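You operate a simulated robot arm through the tools that you are given. There is no shell and no other tool.

Carry out the task below with a simulated robot arm. There is one attempt and no reset: what you move stays moved.

## Task
Paint the tops of the three cubes on tray 1 green.
Fine: before you paint, slide the wooden bridge to the end by tray 2; use the white wide brush, rinse it in the clear cup by tray 1, wipe it on the folded white cloth and stand it back; lid back on; cubes stay on their pegs, discs bare. Leave the table's air on.

The check looks at the end state, three seconds after you hand in, the way a careful person would. Anything else that was tipped, shoved, dropped, spilled or broken makes it a failure. A push-on lid holds only when it is set on centred and level and pressed home; a screw cap is set on level and turned clockwise until tight. Flat cloth is picked up by pressing the open fingertips on it (5 to 10 N) and closing them slowly along it; thin cloth reads only 2 to 8 mm in the jaws.

## Robot
A 7-joint arm with a two-finger parallel gripper, fixed in place. Base frame: the origin is at the foot of the arm, x ahead of it, y to its left, z up. Readings come in cm, degrees, newtons and seconds.
Its first joint turns from -166.0 to 166.0 degrees. Payload 4.4 kg.
Tool frame: the origin (TCP) lies between the finger pads and is the grasp point; the fingertips stand 2.3 cm ahead of it; z points along the fingers, y is the line along which they close. The gripper opens to 9.4 cm. The fingers are 3.8 cm wide and 1 cm thick; the gripper's body (5.4 by 9.6 cm) begins 3.9 cm behind the TCP.
Orientation is told as [roll, pitch, yaw] about the base's x, y, z axes, in that order, counted from this pose: with the fingers straight down and closing along the base's y, the tool's x points along the base's -x, its y along +y and its z along -z.

## Interface
- The arm moves only by the tool apply_moves. Its argument "plan" is a list of rows, each a list of 7 numbers: the shift along the tool's x, y, z in units of 200 mm (1.0 is 200 mm), then the turn, a rotation vector about the tool's x, y, z in units of 45 degrees (1.0 is 45 degrees), then the gripper command, from -1 (shut) to 1 (fully open), values between in proportion. In form: [[dx, dy, dz, rx, ry, rz, hand], ...]. A call has 1 to 20 rows; each row is the pose to reach, as a shift and turn from the pose commanded when the call began, along the tool's axes at that moment. A call with a number of a shift or a turn outside -1 to 1 is refused whole. A row lasts 0.2 s, in which the tool goes at most 5 cm and 8.6 degrees; a call with a longer step from one row to the next is refused whole, and so is a gripper value outside its range. Where a pose cannot be reached the arm comes as near as it can. A force on the tool above 90 N (or 10 N above the force at the start of the call, whichever is more), or a blocked arm, ends the call early, and 0.2 s more pass. The fingers move at their own pace (about 7.2 cm/s each) and stop on an object; they squeeze with about 26 N. The grip force told is the motor's: it shows also when the fingers shut on nothing. Time passes only in rows, and 0.2 s behind the last, so rows that repeat a pose let the fingers close. It gives the time, the measured TCP pose, the force on the tool (base axes), the opening and the grip force at its end, in the units of the frame above (readings bear some noise), with the torque about the TCP (base axes, N m) and any sound that the robot's microphone picked up.
- Cameras (640 x 400 px; columns grow to the right, rows downward): "scene" is fixed at [39.25, -63.47, 158.57]; the picture's right is [0.93, -0.36, 0.00], its down [-0.19, -0.49, -0.85] and it looks along [0.30, 0.79, -0.53] (base axes); focal length 313 px, centre (320, 200). "wrist" rides on the gripper at [8.6, 1.6, -7.4] in the tool frame; the picture's right is [-0.18, 0.98, 0.00], its down [-0.58, -0.11, -0.81] and it looks along [-0.79, -0.15, 0.59] (tool axes); focal length 243 px, centre (320, 200). There is no depth. A picture from a camera that has moved, and an enlarged one, comes with that camera's place and axes in the base frame and with its lens. The place of the scene camera against the robot may be out by one fixed shift of up to 2.5 cm in any direction.
- snapshot(camera): a new picture of that camera. The clock stands still meanwhile.
- close_up(camera, box): a new picture of the part [left, top, right, bottom] of that camera's present view, enlarged. The clock stands still meanwhile.
- finish_job(): hands the job in; it is judged then, once.

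Nothing tells you positions but the pictures and the camera data. Unless the task says otherwise, let go and move clear before handing in.

The tools are called after ">>>" as a command line: name --pt "numbers of a row" for each row, then --argument value for the rest, lists and objects as JSON in quotes. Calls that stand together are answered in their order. apply_moves: Moves the arm, as the interface text tells. Its arguments: {"type":"object","properties":{"plan":{"type":"array","items":{"type":"array","items":{"type":"number"}}}},"required":["plan"]} The other tools are called the same way: snapshot (camera) takes a picture; close_up (camera, box) takes an enlarged picture of a part of a camera's view; finish_job () hands the job in.

At the start:

```text
time: 0.0
tool_pos: [57.36, 50.15, 124.87]
tcp_rot: [0.0, -0.1, -0.1]
force: [-0.2, -0.6, 0.1]
wrist_torque: [0.02, -0.02, 0.01]
gripper_width: 9.38
grasp_force: 0.0
```

scene: 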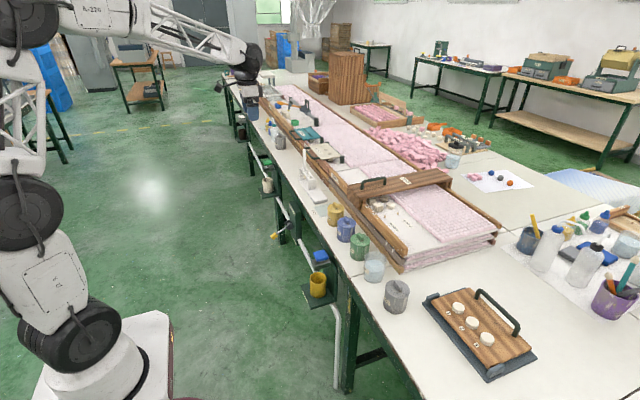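
wrist: 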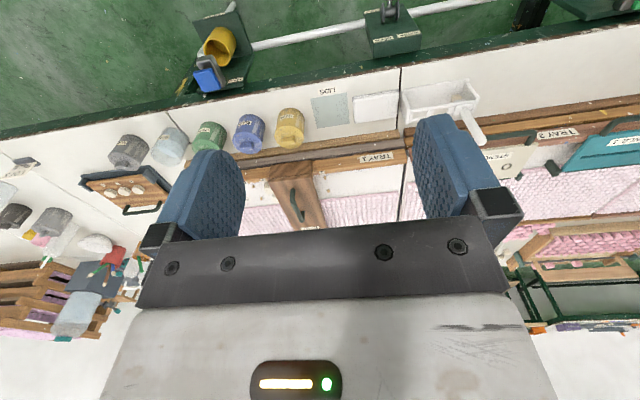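

I see a long table with trays, pots along the near edge, a wooden bridge with a handle, and a small board with three white cubes or discs at the right. First I'll take enlarged pictures to identify everything.

>>> close_up --camera "scene" --box '[320, 160, 540, 390]'

>>> close_up --camera "scene" --box '[220, 70, 400, 210]'

>>> close_up --camera "scene" --box '[250, 140, 410, 310]'

>>> close_up --camera "scene" --box '[440, 150, 640, 330]'

>>> close_up --camera "wrist" --box '[60, 60, 340, 240]'

>>> close_up --camera "wrist" --box '[300, 60, 640, 260]'

```text
1.74 times, centred on (430, 275) of scene
camera zoom: at [39.25, -63.47, 158.57], right [0.93, -0.36, 0.0], down [-0.19, -0.49, -0.85], along [0.3, 0.79, -0.53], focal length 544 px, centre (129, 70)
```

zoom: 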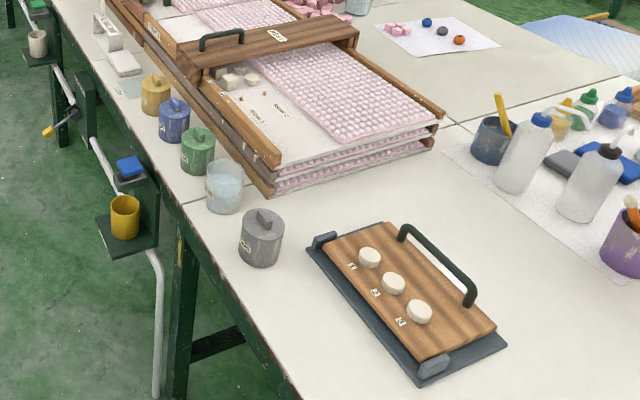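

```text
2.86 times, centred on (310, 140) of scene
camera zoom: at [39.25, -63.47, 158.57], right [0.93, -0.36, 0.0], down [-0.19, -0.49, -0.85], along [0.3, 0.79, -0.53], focal length 894 px, centre (349, 371)
```

zoom: 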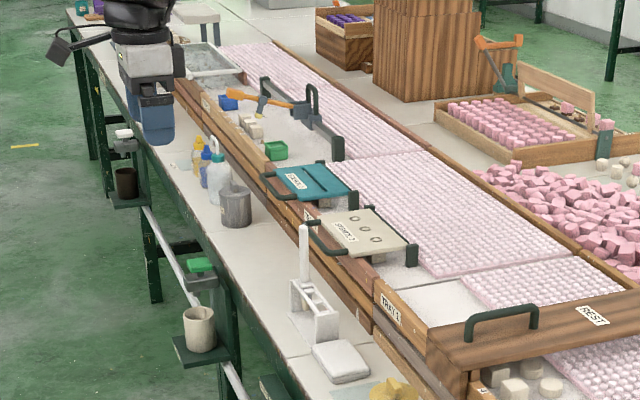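

```text
2.35 times, centred on (330, 225) of scene
camera zoom: at [39.25, -63.47, 158.57], right [0.93, -0.36, 0.0], down [-0.19, -0.49, -0.85], along [0.3, 0.79, -0.53], focal length 736 px, centre (296, 141)
```

zoom: 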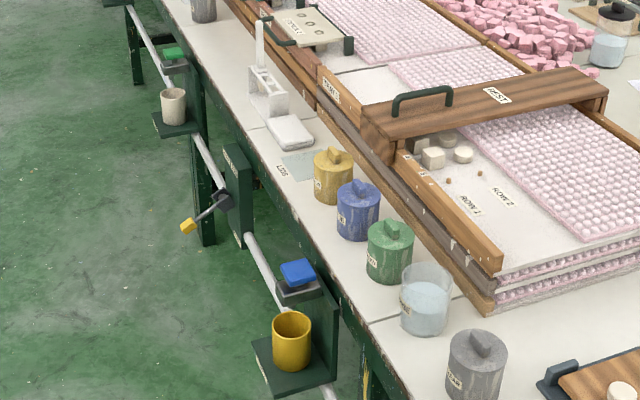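

```text
2.22 times, centred on (540, 240) of scene
camera zoom: at [39.25, -63.47, 158.57], right [0.93, -0.36, 0.0], down [-0.19, -0.49, -0.85], along [0.3, 0.79, -0.53], focal length 696 px, centre (-169, 111)
```

zoom: 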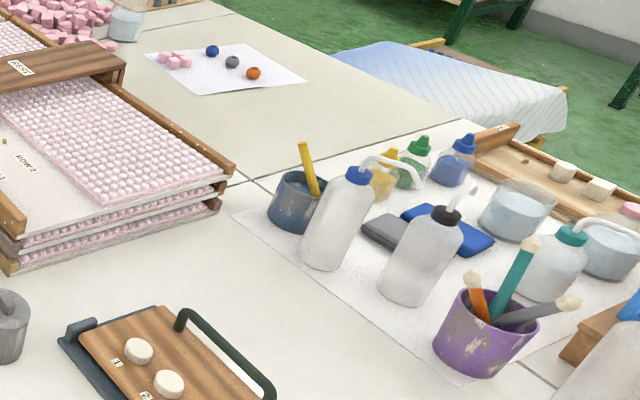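

```text
2.22 times, centred on (200, 150) of wrist
camera zoom: at [48.72, 51.76, 132.38], right [0.18, 0.98, 0.0], down [0.58, -0.11, 0.81], along [0.79, -0.15, -0.59], focal length 539 px, centre (587, 311)
```

zoom: 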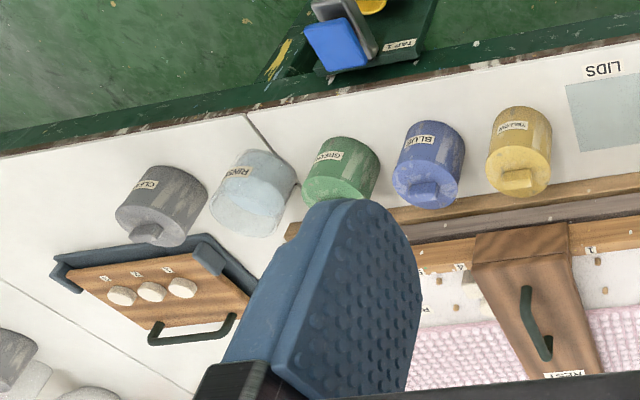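

```text
1.88 times, centred on (470, 160) of wrist
camera zoom: at [48.72, 51.76, 132.38], right [0.18, 0.98, 0.0], down [0.58, -0.11, 0.81], along [0.79, -0.15, -0.59], focal length 457 px, centre (38, 275)
```

zoom: 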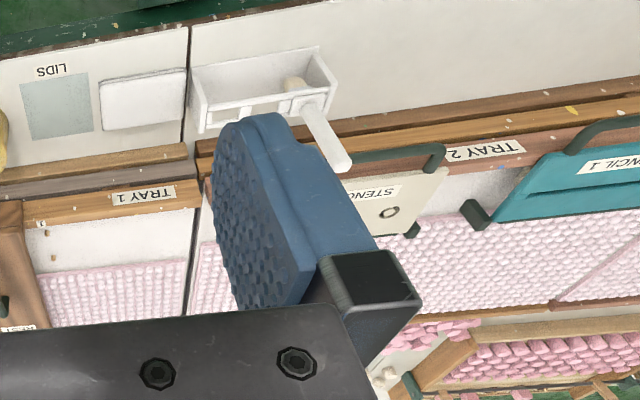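

I see the pots (yellow, blue, green, rinse, clay) along the near edge at about x 85, z 76, with tray 1 and its bridge behind them, and a white brush holder and folded cloth around y 45–60. I'll move lower and take better views before touching anything.

>>> apply_moves --pt "0.1 -0.2 0.1 0 0 0 1" --pt "0.1 -0.4 0.2 0 0 0 1" --pt "0.1 -0.6 0.3 0 0 0 1" --pt "0.1 -0.8 0.4 0 0 0 1" --pt "0.1 -0.8 0.5 0 0 0 1" --pt "0.1 -0.8 0.5 0 0 0 1"

>>> snapshot --camera "wrist"

>>> snapshot --camera "scene"

```text
time: 1.4
tool_pos: [55.38, 34.2, 114.85]
tcp_rot: [0.0, -0.1, 0.0]
force: [-0.3, 0.1, -0.2]
wrist_torque: [0.01, 0.0, 0.03]
gripper_width: 9.38
grasp_force: 0.1
```

```text
taken
camera wrist: at [46.71, 35.62, 122.35], right [0.18, 0.98, 0.0], down [0.58, -0.11, 0.81], along [0.79, -0.15, -0.59], focal length 243 px, centre (320, 200)
```

wrist: 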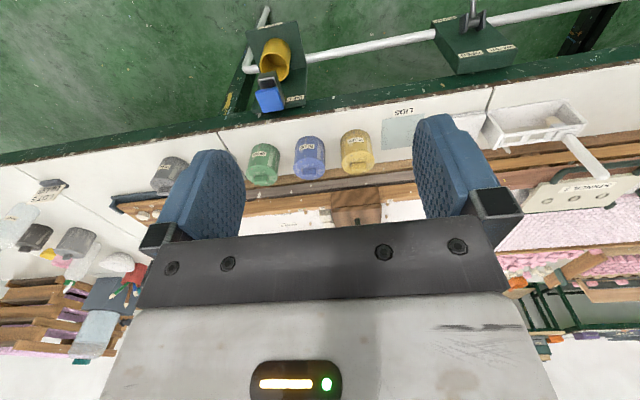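

```text
taken
```

scene: 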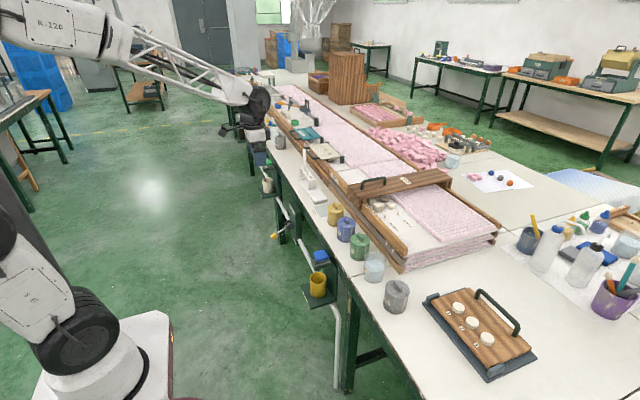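

The fingers hide much of the view, so I'll tilt the wrist camera downward over the table for a clearer top view.

>>> apply_moves --pt "-0.2 -0.04 0.03 0 0.17 0 1" --pt "-0.4 -0.08 0.06 0 0.34 0 1" --pt "-0.6 -0.12 0.09 0 0.51 0 1" --pt "-0.8 -0.16 0.12 0 0.68 0 1" --pt "-1.0 -0.2 0.15 0 0.78 0 1" --pt "-1.0 -0.2 0.15 0 0.78 0 1"

>>> snapshot --camera "wrist"

```text
time: 2.8
tool_pos: [75.61, 30.23, 112.05]
tcp_rot: [0.0, 35.1, 0.1]
force: [0.0, 0.3, -0.8]
wrist_torque: [0.02, 0.0, 0.01]
gripper_width: 9.38
grasp_force: 0.0
```

```text
taken
camera wrist: at [72.94, 31.7, 123.09], right [0.15, 0.98, -0.11], down [0.94, -0.11, 0.32], along [0.31, -0.15, -0.94], focal length 243 px, centre (320, 200)
```

wrist: 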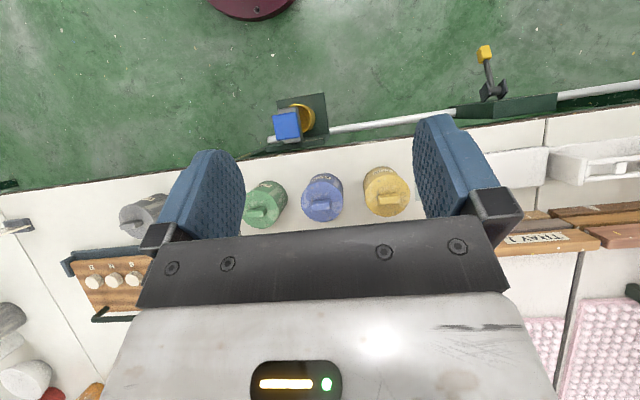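

This gives a good top view of the near edge. I'll enlarge it, then view the tray from further out.

>>> close_up --camera "wrist" --box '[230, 80, 430, 240]'

>>> close_up --camera "wrist" --box '[430, 30, 640, 330]'

>>> close_up --camera "wrist" --box '[0, 160, 240, 400]'

```text
2.50 times, centred on (330, 160) of wrist
camera zoom: at [72.94, 31.7, 123.09], right [0.15, 0.98, -0.11], down [0.94, -0.11, 0.32], along [0.31, -0.15, -0.94], focal length 606 px, centre (295, 300)
```

zoom: 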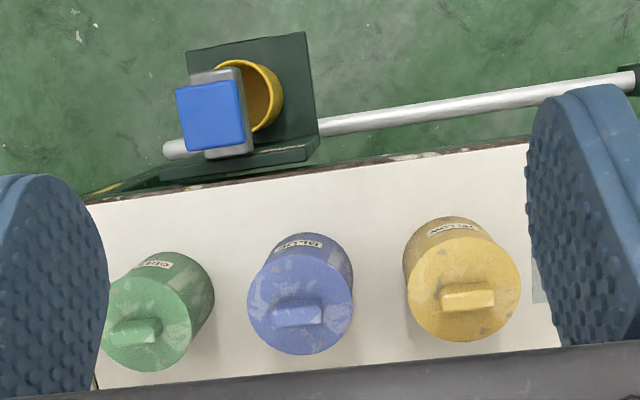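

```text
1.33 times, centred on (535, 180) of wrist
camera zoom: at [72.94, 31.7, 123.09], right [0.15, 0.98, -0.11], down [0.94, -0.11, 0.32], along [0.31, -0.15, -0.94], focal length 324 px, centre (33, 227)
```

zoom: 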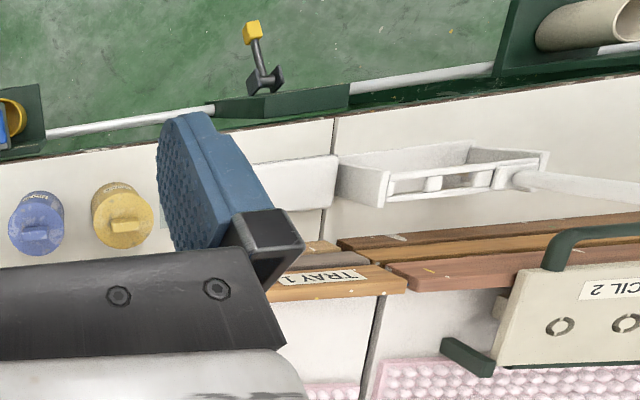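

```text
1.67 times, centred on (120, 280) of wrist
camera zoom: at [72.94, 31.7, 123.09], right [0.15, 0.98, -0.11], down [0.94, -0.11, 0.32], along [0.31, -0.15, -0.94], focal length 404 px, centre (653, 67)
```

zoom: 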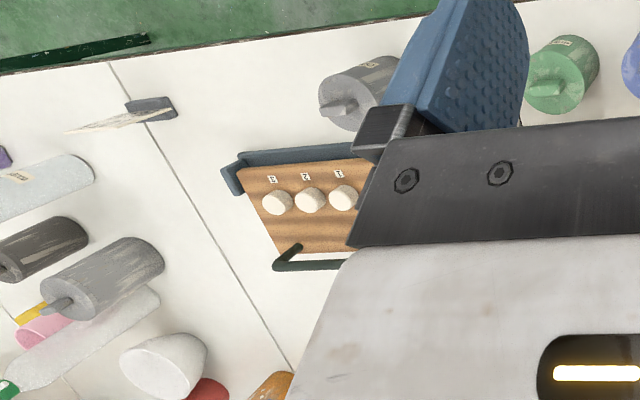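

Next I'll reduce the tilt so the tray 1 surface and bridge show between the fingers.

>>> apply_moves --pt "0.1 0.05 -0.03 0 -0.13 0 1" --pt "0.2 0.1 -0.06 0 -0.26 0 1" --pt "0.307 0.15 -0.09 0 -0.38 0 1" --pt "0.307 0.15 -0.09 0 -0.38 0 1"

>>> snapshot --camera "wrist"

>>> close_up --camera "wrist" --box '[220, 80, 430, 240]'

```text
time: 3.8
tool_pos: [71.45, 33.18, 117.04]
tcp_rot: [0.0, 17.9, 0.0]
force: [-0.6, 0.4, 0.3]
wrist_torque: [0.03, 0.0, 0.0]
gripper_width: 9.39
grasp_force: 0.1
```

```text
taken
camera wrist: at [65.58, 34.76, 126.69], right [0.17, 0.98, -0.06], down [0.8, -0.11, 0.59], along [0.57, -0.15, -0.81], focal length 243 px, centre (320, 200)
```

wrist: 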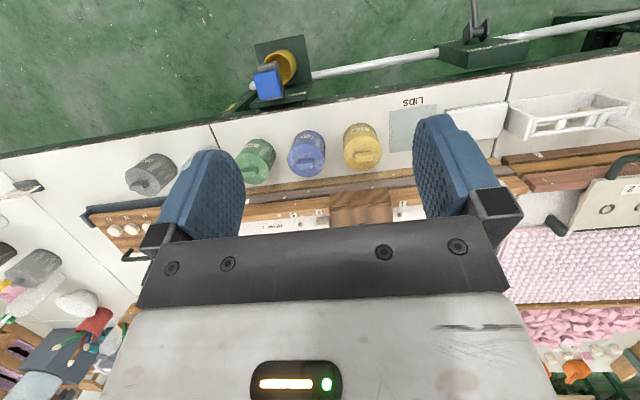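

```text
2.50 times, centred on (325, 160) of wrist
camera zoom: at [65.58, 34.76, 126.69], right [0.17, 0.98, -0.06], down [0.8, -0.11, 0.59], along [0.57, -0.15, -0.81], focal length 606 px, centre (308, 300)
```

zoom: 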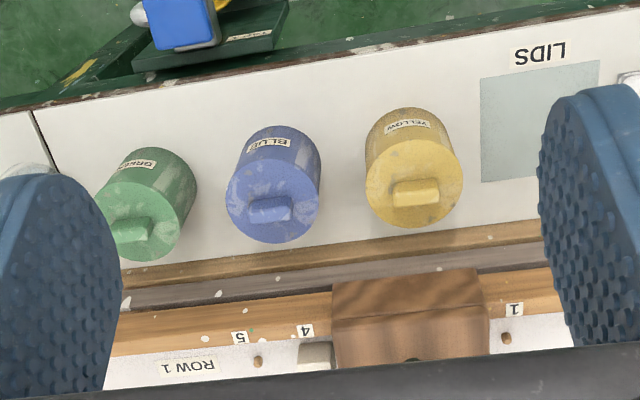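

>>> close_up --camera "scene" --box '[350, 165, 430, 225]'

>>> close_up --camera "scene" --box '[290, 140, 350, 210]'

>>> apply_moves --pt "0.1 -0.08 0.0 0 -0.1 0 1" --pt "0.25 -0.2 0.0 0 -0.2 0 1" --pt "0.4 -0.3 0.0 0 -0.3 0 1" --pt "0.5 -0.4 0.0 0 -0.35 0 1" --pt "0.5 -0.4 0.0 0 -0.35 0 1"

>>> snapshot --camera "wrist"

>>> close_up --camera "wrist" --box '[220, 80, 430, 240]'

```text
6.67 times, centred on (390, 195) of scene
camera zoom: at [39.25, -63.47, 158.57], right [0.93, -0.36, 0.0], down [-0.19, -0.49, -0.85], along [0.3, 0.79, -0.53], focal length 2086 px, centre (-147, 233)
```

zoom: 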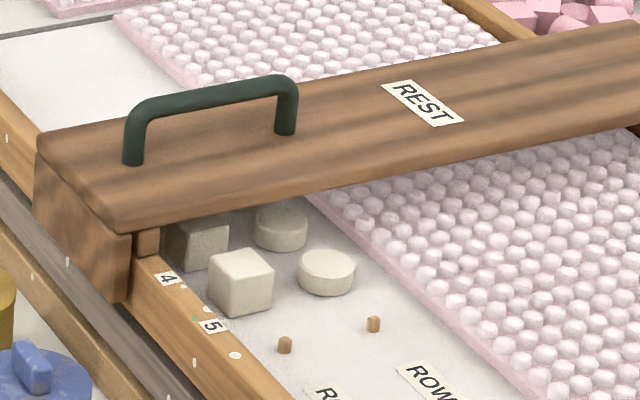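

```text
5.71 times, centred on (320, 175) of scene
camera zoom: at [39.25, -63.47, 158.57], right [0.93, -0.36, 0.0], down [-0.19, -0.49, -0.85], along [0.3, 0.79, -0.53], focal length 1788 px, centre (320, 343)
```

zoom: 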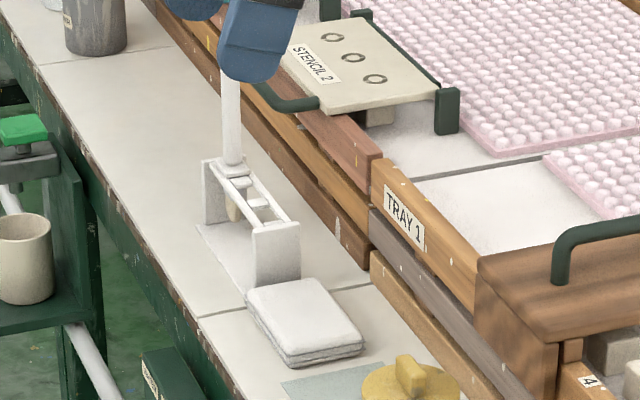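

```text
time: 5.0
tool_pos: [61.83, 25.3, 120.0]
tcp_rot: [-0.1, 2.2, 0.0]
force: [0.2, 0.7, -0.4]
wrist_torque: [-0.02, 0.0, 0.04]
gripper_width: 9.41
grasp_force: 0.0
```

```text
taken
camera wrist: at [53.54, 26.85, 127.7], right [0.18, 0.98, -0.01], down [0.61, -0.11, 0.78], along [0.77, -0.15, -0.62], focal length 243 px, centre (320, 200)
```

wrist: 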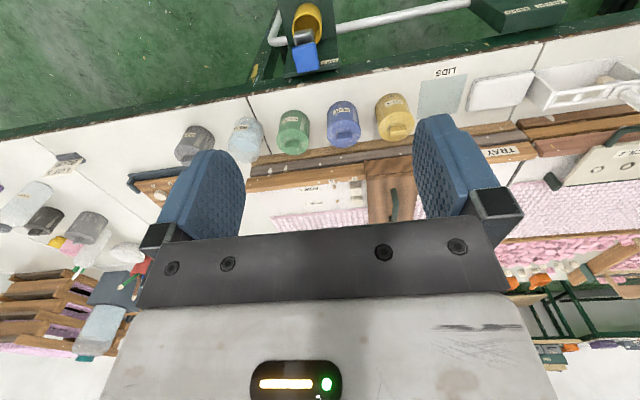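

```text
2.50 times, centred on (325, 160) of wrist
camera zoom: at [53.54, 26.85, 127.7], right [0.18, 0.98, -0.01], down [0.61, -0.11, 0.78], along [0.77, -0.15, -0.62], focal length 606 px, centre (308, 300)
```

zoom: 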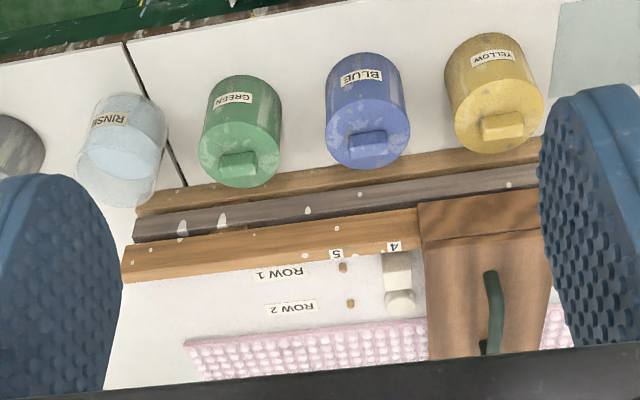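

The cubes stand on pegs 2–4 of row 1 under the bridge, at about x 100, y 27–38. The brush holder is far out, near (86, 75). I'll yaw toward it for a close look.

>>> apply_moves --pt "0 0.2 0 0 -0.03 -0.14 1" --pt "0 0.4 0.0 0 -0.05 -0.28 1" --pt "0 0.6 0 0 -0.05 -0.42 1" --pt "0 0.8 0 0 -0.05 -0.56 1" --pt "0 1.0 0 0 -0.05 -0.67 1" --pt "0 1.0 0 0 -0.05 -0.67 1"

>>> snapshot --camera "wrist"

>>> close_up --camera "wrist" --box '[200, 30, 480, 240]'

```text
time: 6.4
tool_pos: [61.72, 45.48, 120.12]
tcp_rot: [0.5, -0.1, 30.4]
force: [-0.8, 0.8, 0.6]
wrist_torque: [0.01, -0.01, 0.01]
gripper_width: 9.4
grasp_force: 0.0
```

```text
taken
camera wrist: at [53.59, 42.27, 127.54], right [-0.34, 0.94, 0.01], down [0.56, 0.19, 0.81], along [0.76, 0.28, -0.59], focal length 243 px, centre (320, 200)
```

wrist: 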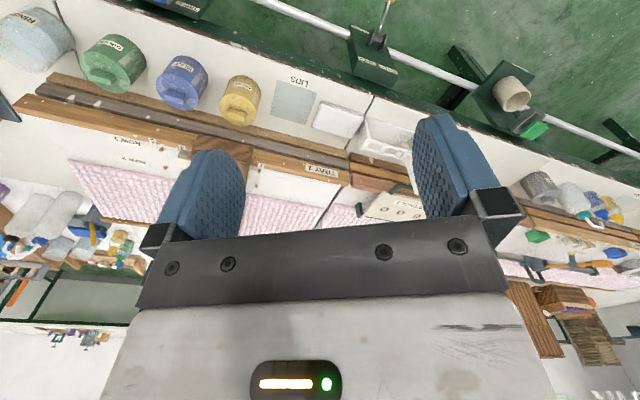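

```text
1.90 times, centred on (340, 135) of wrist
camera zoom: at [53.59, 42.27, 127.54], right [-0.34, 0.94, 0.01], down [0.56, 0.19, 0.81], along [0.76, 0.28, -0.59], focal length 462 px, centre (282, 324)
```

zoom: 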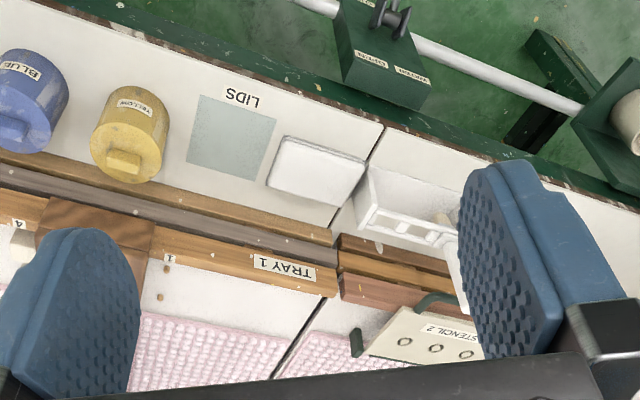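

>>> apply_moves --pt "-0.1 0.17 0.13 0 0 -0.12 1" --pt "-0.2 0.34 0.27 0 0 -0.25 1" --pt "-0.3 0.51 0.4 0 0 -0.35 1" --pt "-0.3 0.51 0.4 0 0 -0.35 1"

>>> snapshot --camera "wrist"

>>> close_up --camera "wrist" --box '[220, 30, 440, 240]'

```text
time: 7.4
tool_pos: [61.71, 57.25, 111.99]
tcp_rot: [0.4, -0.4, 46.0]
force: [0.0, 0.1, 0.5]
wrist_torque: [0.02, 0.02, 0.0]
gripper_width: 9.4
grasp_force: 0.1
```

```text
taken
camera wrist: at [54.64, 52.03, 119.4], right [-0.58, 0.82, 0.01], down [0.48, 0.33, 0.81], along [0.66, 0.47, -0.59], focal length 243 px, centre (320, 200)
```

wrist: 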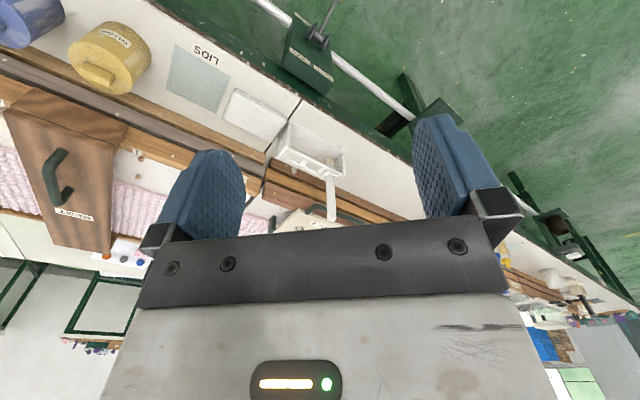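

```text
1.90 times, centred on (330, 135) of wrist
camera zoom: at [54.64, 52.03, 119.4], right [-0.58, 0.82, 0.01], down [0.48, 0.33, 0.81], along [0.66, 0.47, -0.59], focal length 462 px, centre (301, 324)
```

zoom: 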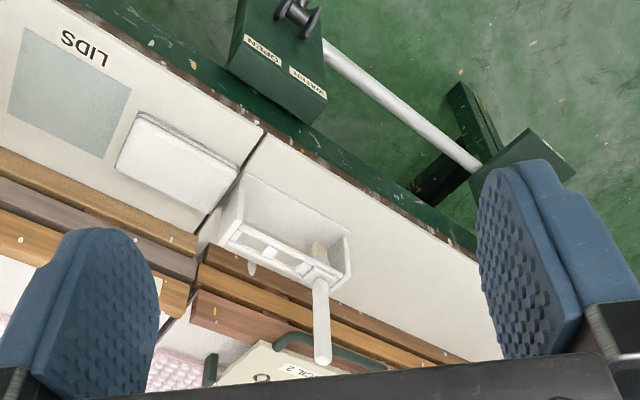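

>>> close_up --camera "wrist" --box '[270, 0, 370, 110]'

>>> close_up --camera "wrist" --box '[255, 110, 365, 230]'

>>> close_up --camera "wrist" --box '[0, 20, 180, 240]'

>>> close_up --camera "scene" --box '[260, 210, 340, 310]'

```text
3.64 times, centred on (320, 55) of wrist
camera zoom: at [54.64, 52.03, 119.4], right [-0.58, 0.82, 0.01], down [0.48, 0.33, 0.81], along [0.66, 0.47, -0.59], focal length 882 px, centre (320, 727)
```

zoom: 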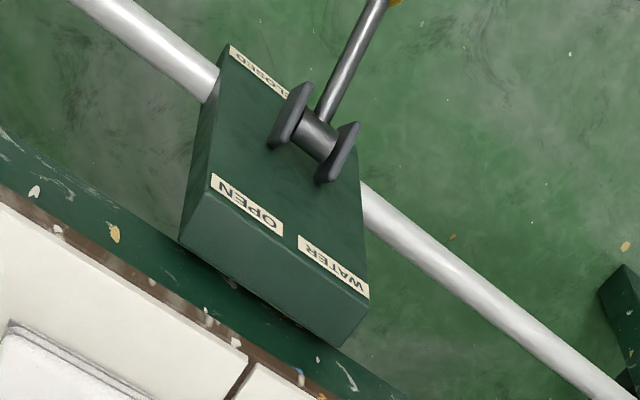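

```text
3.33 times, centred on (310, 170) of wrist
camera zoom: at [54.64, 52.03, 119.4], right [-0.58, 0.82, 0.01], down [0.48, 0.33, 0.81], along [0.66, 0.47, -0.59], focal length 809 px, centre (353, 300)
```

zoom: 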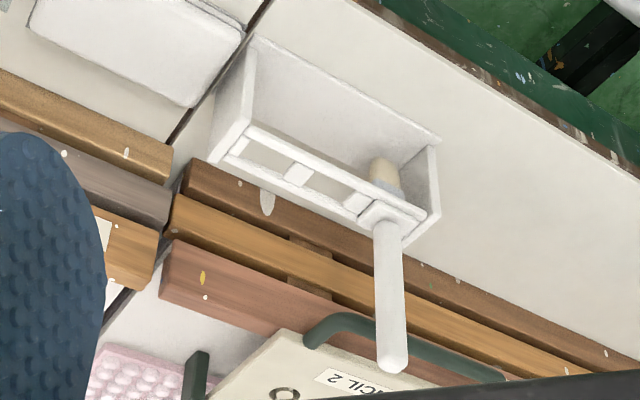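

```text
1.82 times, centred on (90, 130) of wrist
camera zoom: at [54.64, 52.03, 119.4], right [-0.58, 0.82, 0.01], down [0.48, 0.33, 0.81], along [0.66, 0.47, -0.59], focal length 441 px, centre (738, 327)
```

zoom: 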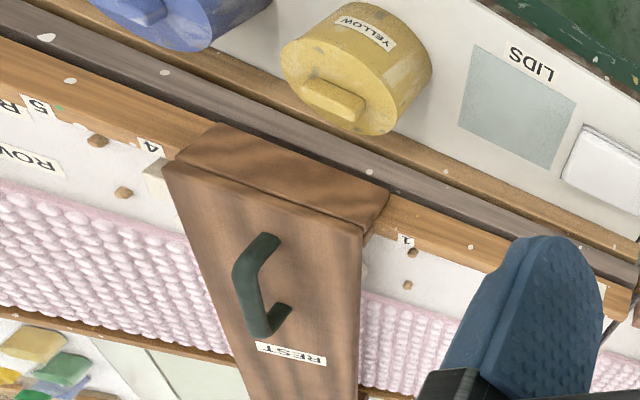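

```text
4.00 times, centred on (300, 260) of scene
camera zoom: at [39.25, -63.47, 158.57], right [0.93, -0.36, 0.0], down [-0.19, -0.49, -0.85], along [0.3, 0.79, -0.53], focal length 1252 px, centre (400, -40)
```

zoom: 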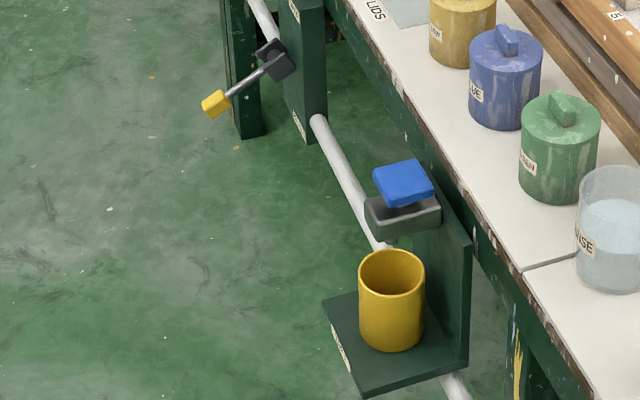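

The brush stands in the last slot of the white rack at about (84.7, 76), with its handle top at z≈96. I'll need the tool tilted outward there with the camera on top, so I'll test whether the wrist can flip.

>>> apply_moves --pt "0 0 -0.05 0 0 0.18 1" --pt "0 0 -0.1 0 0 0.36 1" --pt "0 0 -0.1 0 0 0.54 1" --pt "0 0 -0.1 0 0 0.72 1" --pt "0 0 -0.1 0 0 0.9 1" --pt "0 0 -0.1 0 0 1.0 1" --pt "0 0 -0.1 0 0 1.0 1"

>>> apply_moves --pt "0 0 0 0 0 0.18 1" --pt "0 0 0 0 0 0.36 1" --pt "0 0 0 0 0 0.54 1" --pt "0 0 0 0 0 0.72 1" --pt "0 0 0 0 0 0.9 1" --pt "0 0 0 0 0 1.0 1" --pt "0 0 0 0 0 1.0 1"

>>> snapshot --camera "scene"

```text
time: 9.0
tool_pos: [61.85, 57.14, 114.15]
tcp_rot: [0.6, 0.1, 0.9]
force: [0.3, -0.6, -0.3]
wrist_torque: [0.02, -0.01, 0.02]
gripper_width: 9.38
grasp_force: 0.1
```

```text
time: 10.6
tool_pos: [61.87, 57.2, 114.04]
tcp_rot: [0.3, 0.6, -44.1]
force: [0.3, -0.2, 0.2]
wrist_torque: [0.01, 0.03, 0.0]
gripper_width: 9.44
grasp_force: 0.0
```

```text
taken
```

scene: 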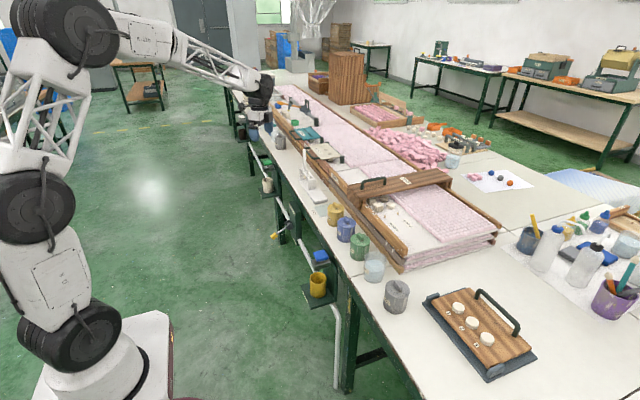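

The yaw follows well in this direction, so I'll continue toward a full flip.

>>> apply_moves --pt "0 0 0 0 0 0.18 1" --pt "0 0 0 0 0 0.36 1" --pt "0 0 0 0 0 0.54 1" --pt "0 0 0 0 0 0.72 1" --pt "0 0 0 0 0 0.9 1" --pt "0 0 0 0 0 1.0 1" --pt "0 0 0 0 0 1.0 1"

>>> apply_moves --pt "0 0 0 0 0 0.18 1" --pt "0 0 0 0 0 0.36 1" --pt "0 0 0 0 0 0.54 1" --pt "0 0 0 0 0 0.72 1" --pt "0 0 0 0 0 0.9 1" --pt "0 0 0 0 0 1.0 1" --pt "0 0 0 0 0 1.0 1"

>>> snapshot --camera "scene"

>>> snapshot --camera "wrist"

```text
time: 12.2
tool_pos: [61.89, 57.2, 114.17]
tcp_rot: [-0.1, 0.6, -89.1]
force: [0.1, -0.5, 0.2]
wrist_torque: [0.01, 0.03, 0.01]
gripper_width: 9.4
grasp_force: 0.1
```

```text
time: 13.8
tool_pos: [61.88, 57.04, 114.11]
tcp_rot: [-0.7, 0.4, -129.3]
force: [0.2, 0.0, 0.4]
wrist_torque: [0.0, -0.01, -0.03]
gripper_width: 9.38
grasp_force: 0.1
out of reach, approached as far as the arm can: row 6, 7
```

```text
taken
```

scene: 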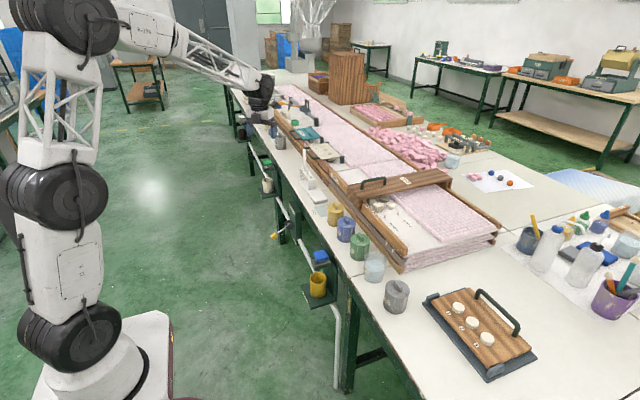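

```text
taken
camera wrist: at [68.69, 62.58, 121.64], right [0.64, -0.77, -0.01], down [-0.45, -0.39, 0.8], along [-0.62, -0.51, -0.6], focal length 243 px, centre (320, 200)
```

wrist: 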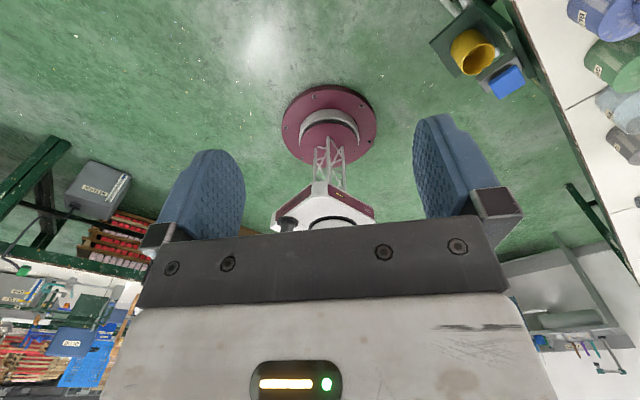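

The wrist flips to about −129°, nearly radial, so the flipped posture is usable. I'll tilt the fingers outward so the camera rides on top looking down and forward.

>>> apply_moves --pt "0 0 0 0 0.18 0 1" --pt "0 0 0 0 0.36 0 1" --pt "0 0 0 0 0.54 0 1" --pt "0 0 0 0 0.72 0 1" --pt "0 0 0 0 0.9 0 1" --pt "0 0 0 0 1.0 0 1" --pt "0 0 0 0 1.0 0 1"

>>> snapshot --camera "wrist"

>>> snapshot --camera "scene"

```text
time: 15.4
tool_pos: [61.88, 57.16, 114.14]
tcp_rot: [-0.9, 45.4, -129.9]
force: [0.2, 0.1, -0.3]
wrist_torque: [-0.02, 0.01, 0.0]
gripper_width: 9.4
grasp_force: 0.0
```

```text
taken
camera wrist: at [63.74, 56.57, 125.53], right [0.68, -0.72, -0.14], down [-0.71, -0.69, 0.15], along [-0.21, 0.0, -0.98], focal length 243 px, centre (320, 200)
```

wrist: 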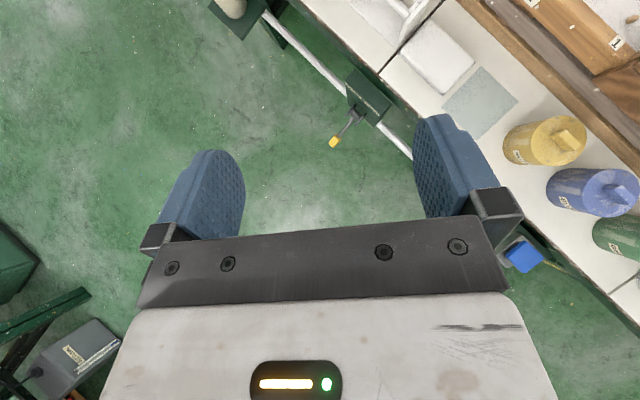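

```text
taken
```

scene: 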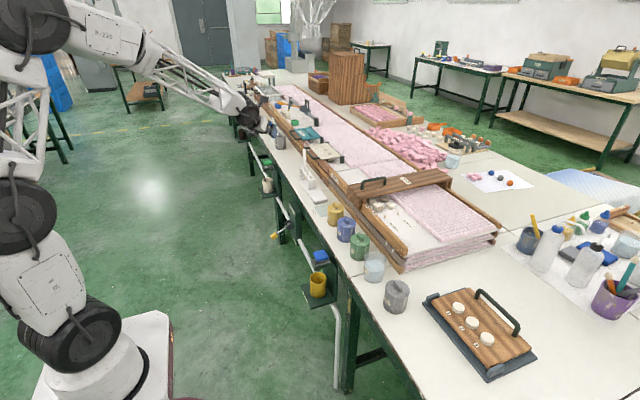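

>>> apply_moves --pt "0 0 0 0 0.17 0 1" --pt "0 0 0 0 0.34 0 1" --pt "0 0 0 0 0.51 0 1" --pt "0 0 0 0 0.66 0 1" --pt "0 0 0 0 0.66 0 1"

>>> snapshot --camera "wrist"

>>> close_up --camera "wrist" --box '[220, 0, 440, 240]'

```text
time: 16.8
tool_pos: [62.83, 58.03, 107.78]
tcp_rot: [-4.0, 70.7, -133.1]
force: [0.1, 1.0, -0.4]
wrist_torque: [-0.01, -0.02, -0.01]
gripper_width: 9.42
grasp_force: 0.0
stopped in row 5: the arm was blocked; the commanded pose is now the measured one
```

```text
taken
camera wrist: at [61.72, 53.59, 118.19], right [0.72, -0.67, -0.2], down [-0.69, -0.66, -0.28], along [0.06, 0.34, -0.94], focal length 243 px, centre (320, 200)
```

wrist: 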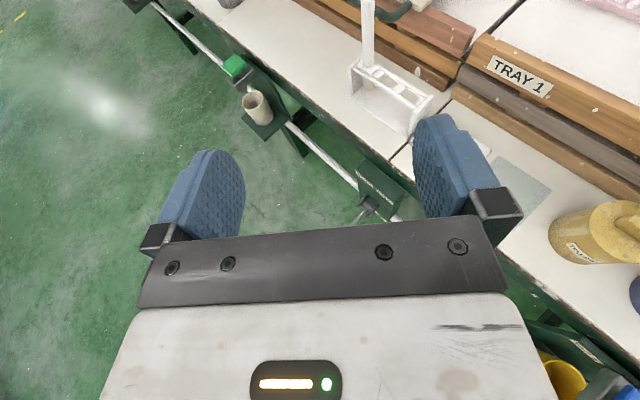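

```text
1.67 times, centred on (330, 120) of wrist
camera zoom: at [61.72, 53.59, 118.19], right [0.72, -0.67, -0.2], down [-0.69, -0.66, -0.28], along [0.06, 0.34, -0.94], focal length 404 px, centre (303, 333)
```

zoom: 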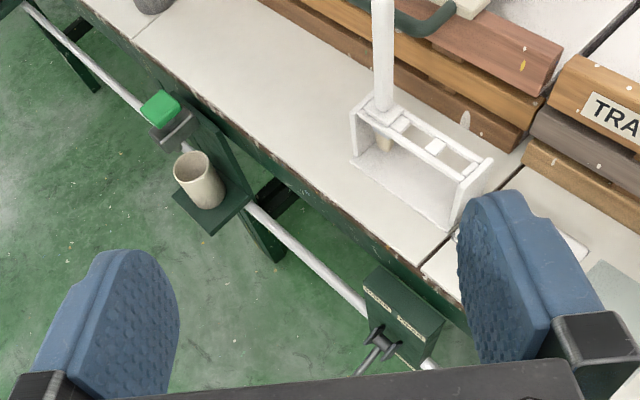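

>>> snapshot --camera "scene"

>>> close_up --camera "scene" --box '[0, 0, 320, 200]'

```text
taken
```

scene: 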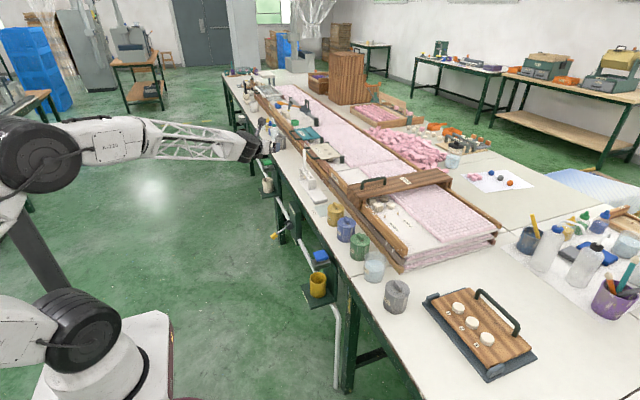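

```text
2.00 times, centred on (160, 100) of scene
camera zoom: at [39.25, -63.47, 158.57], right [0.93, -0.36, 0.0], down [-0.19, -0.49, -0.85], along [0.3, 0.79, -0.53], focal length 626 px, centre (640, 400)
```

zoom: 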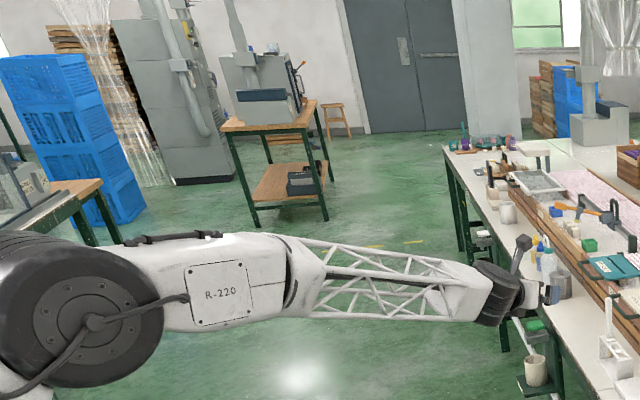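

The elbow swung back during that tilt and the motion stopped at about 70° tilt. I'll test outward reach gently from here, still well above everything.

>>> apply_moves --pt "0.01 0.03 0.1 0 0 0 1" --pt "0.02 0.06 0.2 0 0 0 1" --pt "0.03 0.1 0.3 0 0 0 1" --pt "0.05 0.14 0.42 0 0 0 1" --pt "0.05 0.14 0.42 0 0 0 1"

>>> snapshot --camera "scene"

>>> snapshot --camera "wrist"

```text
time: 18.0
tool_pos: [70.21, 62.67, 106.07]
tcp_rot: [-3.9, 70.8, -133.2]
force: [0.1, 0.0, 0.5]
wrist_torque: [0.03, -0.01, -0.02]
gripper_width: 9.4
grasp_force: 0.0
```

```text
taken
```

scene: 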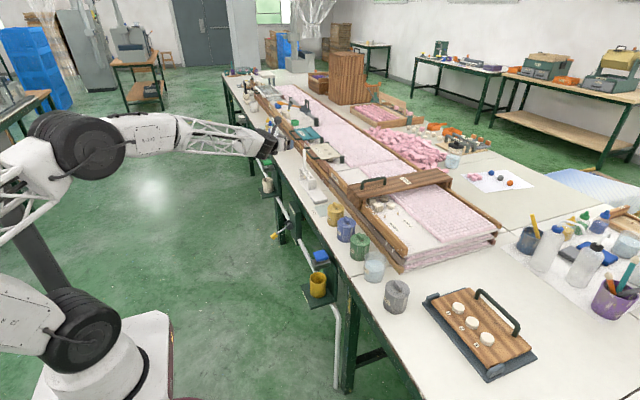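

```text
taken
camera wrist: at [69.01, 58.24, 116.54], right [0.72, -0.67, -0.2], down [-0.69, -0.66, -0.28], along [0.06, 0.34, -0.94], focal length 243 px, centre (320, 200)
```

wrist: 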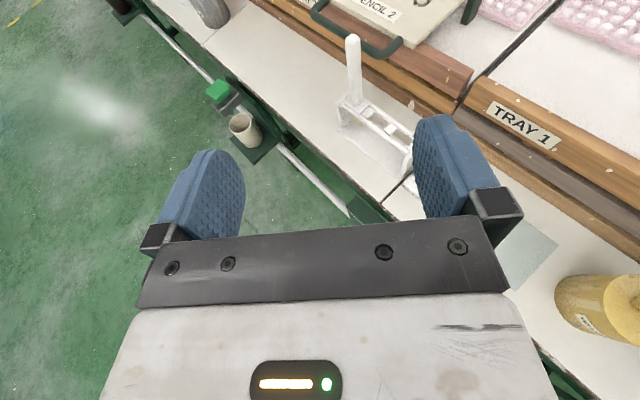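

>>> close_up --camera "wrist" --box '[310, 20, 430, 200]'

>>> close_up --camera "wrist" --box '[440, 60, 640, 340]'

```text
2.22 times, centred on (370, 110) of wrist
camera zoom: at [69.01, 58.24, 116.54], right [0.72, -0.67, -0.2], down [-0.69, -0.66, -0.28], along [0.06, 0.34, -0.94], focal length 539 px, centre (209, 400)
```

zoom: 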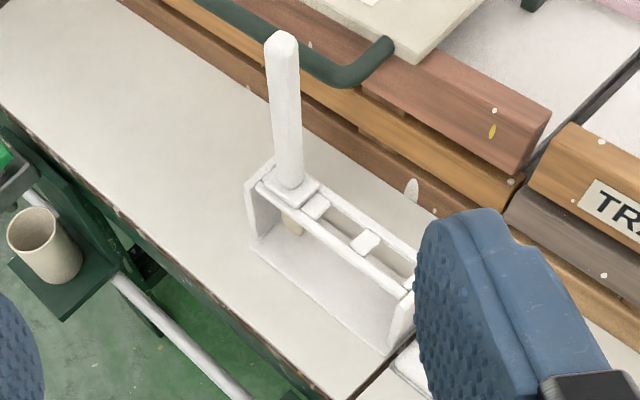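

```text
1.43 times, centred on (540, 200) of wrist
camera zoom: at [69.01, 58.24, 116.54], right [0.72, -0.67, -0.2], down [-0.69, -0.66, -0.28], along [0.06, 0.34, -0.94], focal length 347 px, centre (6, 200)
```

zoom: 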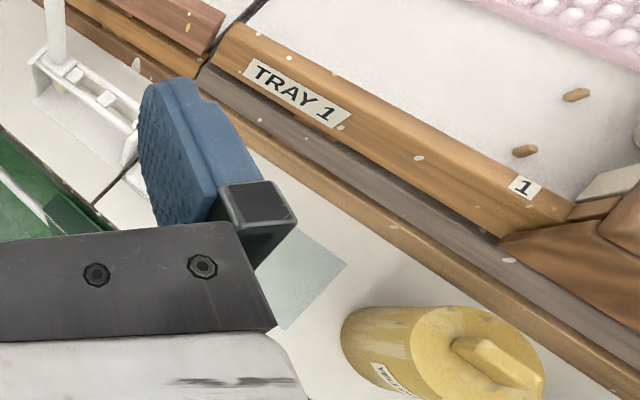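

The tilted, flipped posture works and shows the brush: a square handle with a square collar on the rack's last slot. For fingers closing exactly along y I want yaw 180 reached the other way round, so I'll untilt and unwind the wrist.

>>> apply_moves --pt "0.1 0 -0.1 0 -0.1 0 1" --pt "0.2 0 -0.2 0 -0.25 0 1" --pt "0.3 0 -0.3 0 -0.4 0 1" --pt "0.3 0 -0.3 0 -0.55 0 1" --pt "0.3 0 -0.3 0 -0.7 0 1" --pt "0.3 0 -0.3 0 -0.85 0 1" --pt "0.3 0 -0.3 0 -0.95 0 1" --pt "0.3 0 -0.3 0 -0.95 0 1"

>>> snapshot --camera "scene"

```text
time: 19.8
tool_pos: [68.03, 59.74, 113.46]
tcp_rot: [-1.5, 27.9, -130.2]
force: [0.9, -0.2, -0.5]
wrist_torque: [0.02, 0.02, 0.01]
gripper_width: 9.38
grasp_force: 0.0
```

```text
taken
```

scene: 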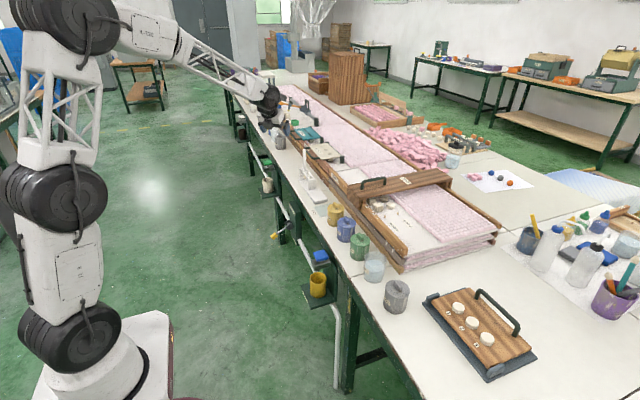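

>>> apply_moves --pt "0 0 0 0 -0.16 0 1" --pt "0 0 0 0 -0.32 0 1" --pt "0 0 0 0 -0.48 0 1" --pt "0 0 0 0 -0.62 0 1" --pt "0 0 0 0 -0.62 0 1"

>>> apply_moves --pt "0 0 0 0 0 -0.18 1" --pt "0 0 0 0 0 -0.36 1" --pt "0 0 0 0 0 -0.54 1" --pt "0 0 0 0 0 -0.72 1" --pt "0 0 0 0 0 -0.9 1" --pt "0 0 0 0 0 -1.0 1" --pt "0 0 0 0 0 -1.0 1"

>>> apply_moves --pt "0 0 0 0 0 -0.18 1" --pt "0 0 0 0 0 -0.36 1" --pt "0 0 0 0 0 -0.54 1" --pt "0 0 0 0 0 -0.72 1" --pt "0 0 0 0 0 -0.9 1" --pt "0 0 0 0 0 -1.0 1" --pt "0 0 0 0 0 -1.0 1"

>>> apply_moves --pt "0 0 0 0 0 -0.18 1" --pt "0 0 0 0 0 -0.36 1" --pt "0 0 0 0 0 -0.54 1" --pt "0 0 0 0 0 -0.72 1" --pt "0 0 0 0 0 -0.9 1" --pt "0 0 0 0 0 -1.0 1" --pt "0 0 0 0 0 -1.0 1"

>>> apply_moves --pt "0 0 0 0 0 -0.18 1" --pt "0 0 0 0 0 -0.36 1" --pt "0 0 0 0 0 -0.54 1" --pt "0 0 0 0 0 -0.72 1" --pt "0 0 0 0 0 -0.9 1" --pt "0 0 0 0 0 -1.0 1" --pt "0 0 0 0 0 -1.0 1"

```text
time: 21.0
tool_pos: [68.14, 59.6, 113.74]
tcp_rot: [-1.3, 0.2, -129.4]
force: [0.4, 0.4, 0.2]
wrist_torque: [0.0, 0.02, 0.04]
gripper_width: 9.39
grasp_force: 0.0
```

```text
time: 22.6
tool_pos: [68.14, 59.62, 113.63]
tcp_rot: [-0.9, 1.2, -84.4]
force: [0.1, 0.2, 0.2]
wrist_torque: [-0.03, 0.03, -0.02]
gripper_width: 9.4
grasp_force: 0.0
```

```text
time: 24.2
tool_pos: [68.08, 59.74, 113.7]
tcp_rot: [0.2, 1.3, -39.2]
force: [-0.7, 0.2, -0.2]
wrist_torque: [0.0, 0.0, -0.02]
gripper_width: 9.39
grasp_force: 0.1
```

```text
time: 25.8
tool_pos: [68.01, 59.63, 113.68]
tcp_rot: [1.0, 0.8, 5.8]
force: [-0.3, 0.6, -0.4]
wrist_torque: [-0.03, 0.03, 0.0]
gripper_width: 9.4
grasp_force: 0.1
```

```text
time: 27.4
tool_pos: [68.15, 59.82, 113.69]
tcp_rot: [1.3, -0.3, 50.7]
force: [-0.9, -0.2, 0.1]
wrist_torque: [-0.04, -0.03, 0.03]
gripper_width: 9.39
grasp_force: 0.0
```

>>> apply_moves --pt "0 0 0 0 0 -0.18 1" --pt "0 0 0 0 0 -0.36 1" --pt "0 0 0 0 0 -0.54 1" --pt "0 0 0 0 0 -0.72 1" --pt "0 0 0 0 0 -0.9 1" --pt "0 0 0 0 0 -1.0 1" --pt "0 0 0 0 0 -1.0 1"

>>> apply_moves --pt "0 0 0 0 0 -0.18 1" --pt "0 0 0 0 0 -0.36 1" --pt "0 0 0 0 0 -0.54 1" --pt "0 0 0 0 0 -0.72 1" --pt "0 0 0 0 0 -0.9 1" --pt "0 0 0 0 0 -1.0 1" --pt "0 0 0 0 0 -1.0 1"

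>>> apply_moves --pt "0 0 0 0 0 -0.18 1" --pt "0 0 0 0 0 -0.36 1" --pt "0 0 0 0 0 -0.54 1" --pt "0 0 0 0 0 -0.72 1" --pt "0 0 0 0 0 -0.87 1" --pt "0 0 0 0 0 -0.87 1"

>>> snapshot --camera "scene"

>>> snapshot --camera "wrist"

```text
time: 29.0
tool_pos: [68.09, 59.67, 113.61]
tcp_rot: [0.7, -1.1, 95.7]
force: [-0.2, -0.4, 0.1]
wrist_torque: [-0.01, 0.01, 0.0]
gripper_width: 9.39
grasp_force: 0.0
```

```text
time: 30.6
tool_pos: [68.1, 59.69, 113.63]
tcp_rot: [-0.2, -1.3, 140.8]
force: [0.6, -0.7, 0.5]
wrist_torque: [-0.01, 0.02, 0.0]
gripper_width: 9.41
grasp_force: 0.1
```

```text
time: 32.0
tool_pos: [68.08, 59.68, 113.67]
tcp_rot: [-1.1, -0.9, 179.9]
force: [-0.6, -0.2, -1.2]
wrist_torque: [0.0, 0.01, 0.0]
gripper_width: 9.4
grasp_force: 0.1
```

```text
taken
```

scene: 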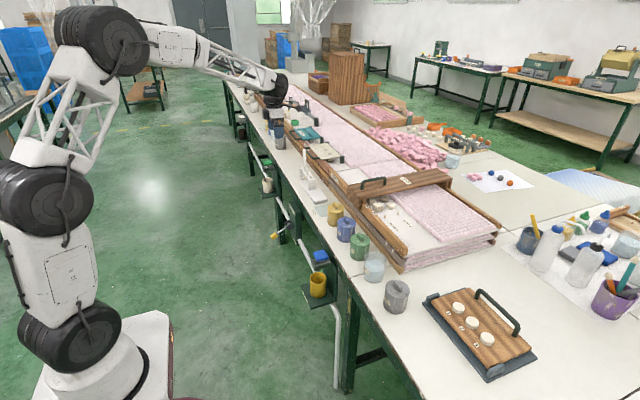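

```text
taken
camera wrist: at [76.9, 57.92, 120.92], right [-0.19, -0.98, -0.01], down [-0.57, 0.1, 0.82], along [-0.8, 0.16, -0.58], focal length 243 px, centre (320, 200)
```

wrist: 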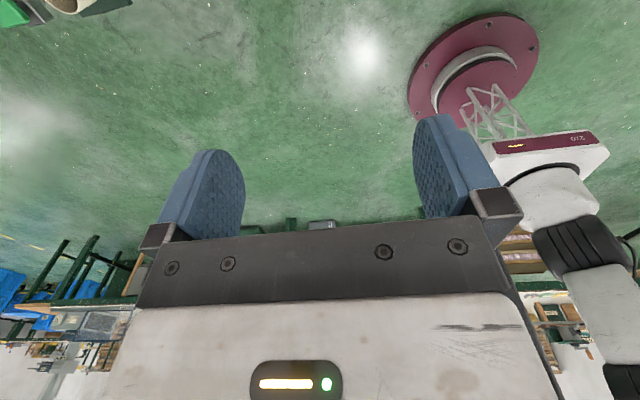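

Yaw 180 is reached. Now I'll tilt the fingers outward about 45° while moving toward the bridge.

>>> apply_moves --pt "0 0.1 0 -0.01 0.17 0 1" --pt "0 0.25 0 -0.024 0.34 0 1" --pt "0 0.4 0 -0.024 0.51 0 1" --pt "0 0.55 0 -0.024 0.68 0 1" --pt "0 0.7 0 -0.024 0.85 0 1" --pt "0 0.85 0 -0.024 1.0 0 1" --pt "0 1.0 0 -0.024 1.0 0 1" --pt "0 1.0 0 -0.024 1.0 0 1"

>>> snapshot --camera "wrist"

>>> snapshot --camera "scene"

```text
time: 33.8
tool_pos: [68.12, 39.72, 113.34]
tcp_rot: [0.0, 44.2, 179.4]
force: [0.1, 0.1, -0.3]
wrist_torque: [0.01, -0.01, 0.01]
gripper_width: 9.39
grasp_force: 0.2
```

```text
taken
camera wrist: at [69.1, 38.0, 124.63], right [-0.14, -0.98, -0.13], down [-0.98, 0.12, 0.17], along [-0.15, 0.15, -0.98], focal length 243 px, centre (320, 200)
```

wrist: 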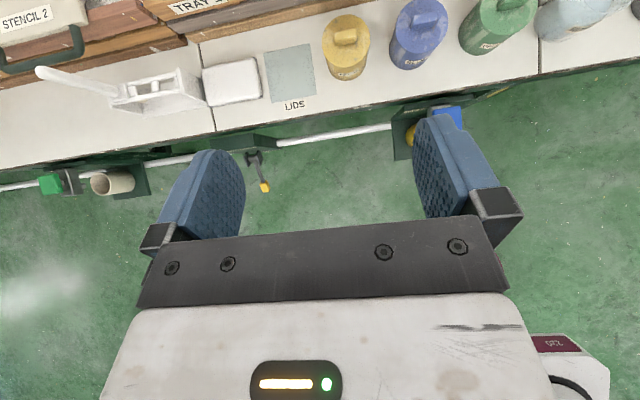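

```text
taken
```

scene: 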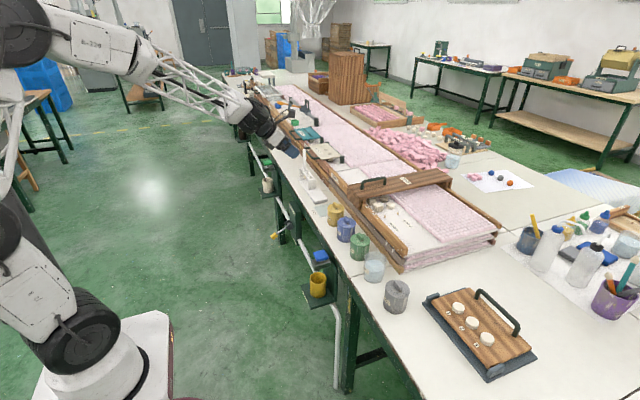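

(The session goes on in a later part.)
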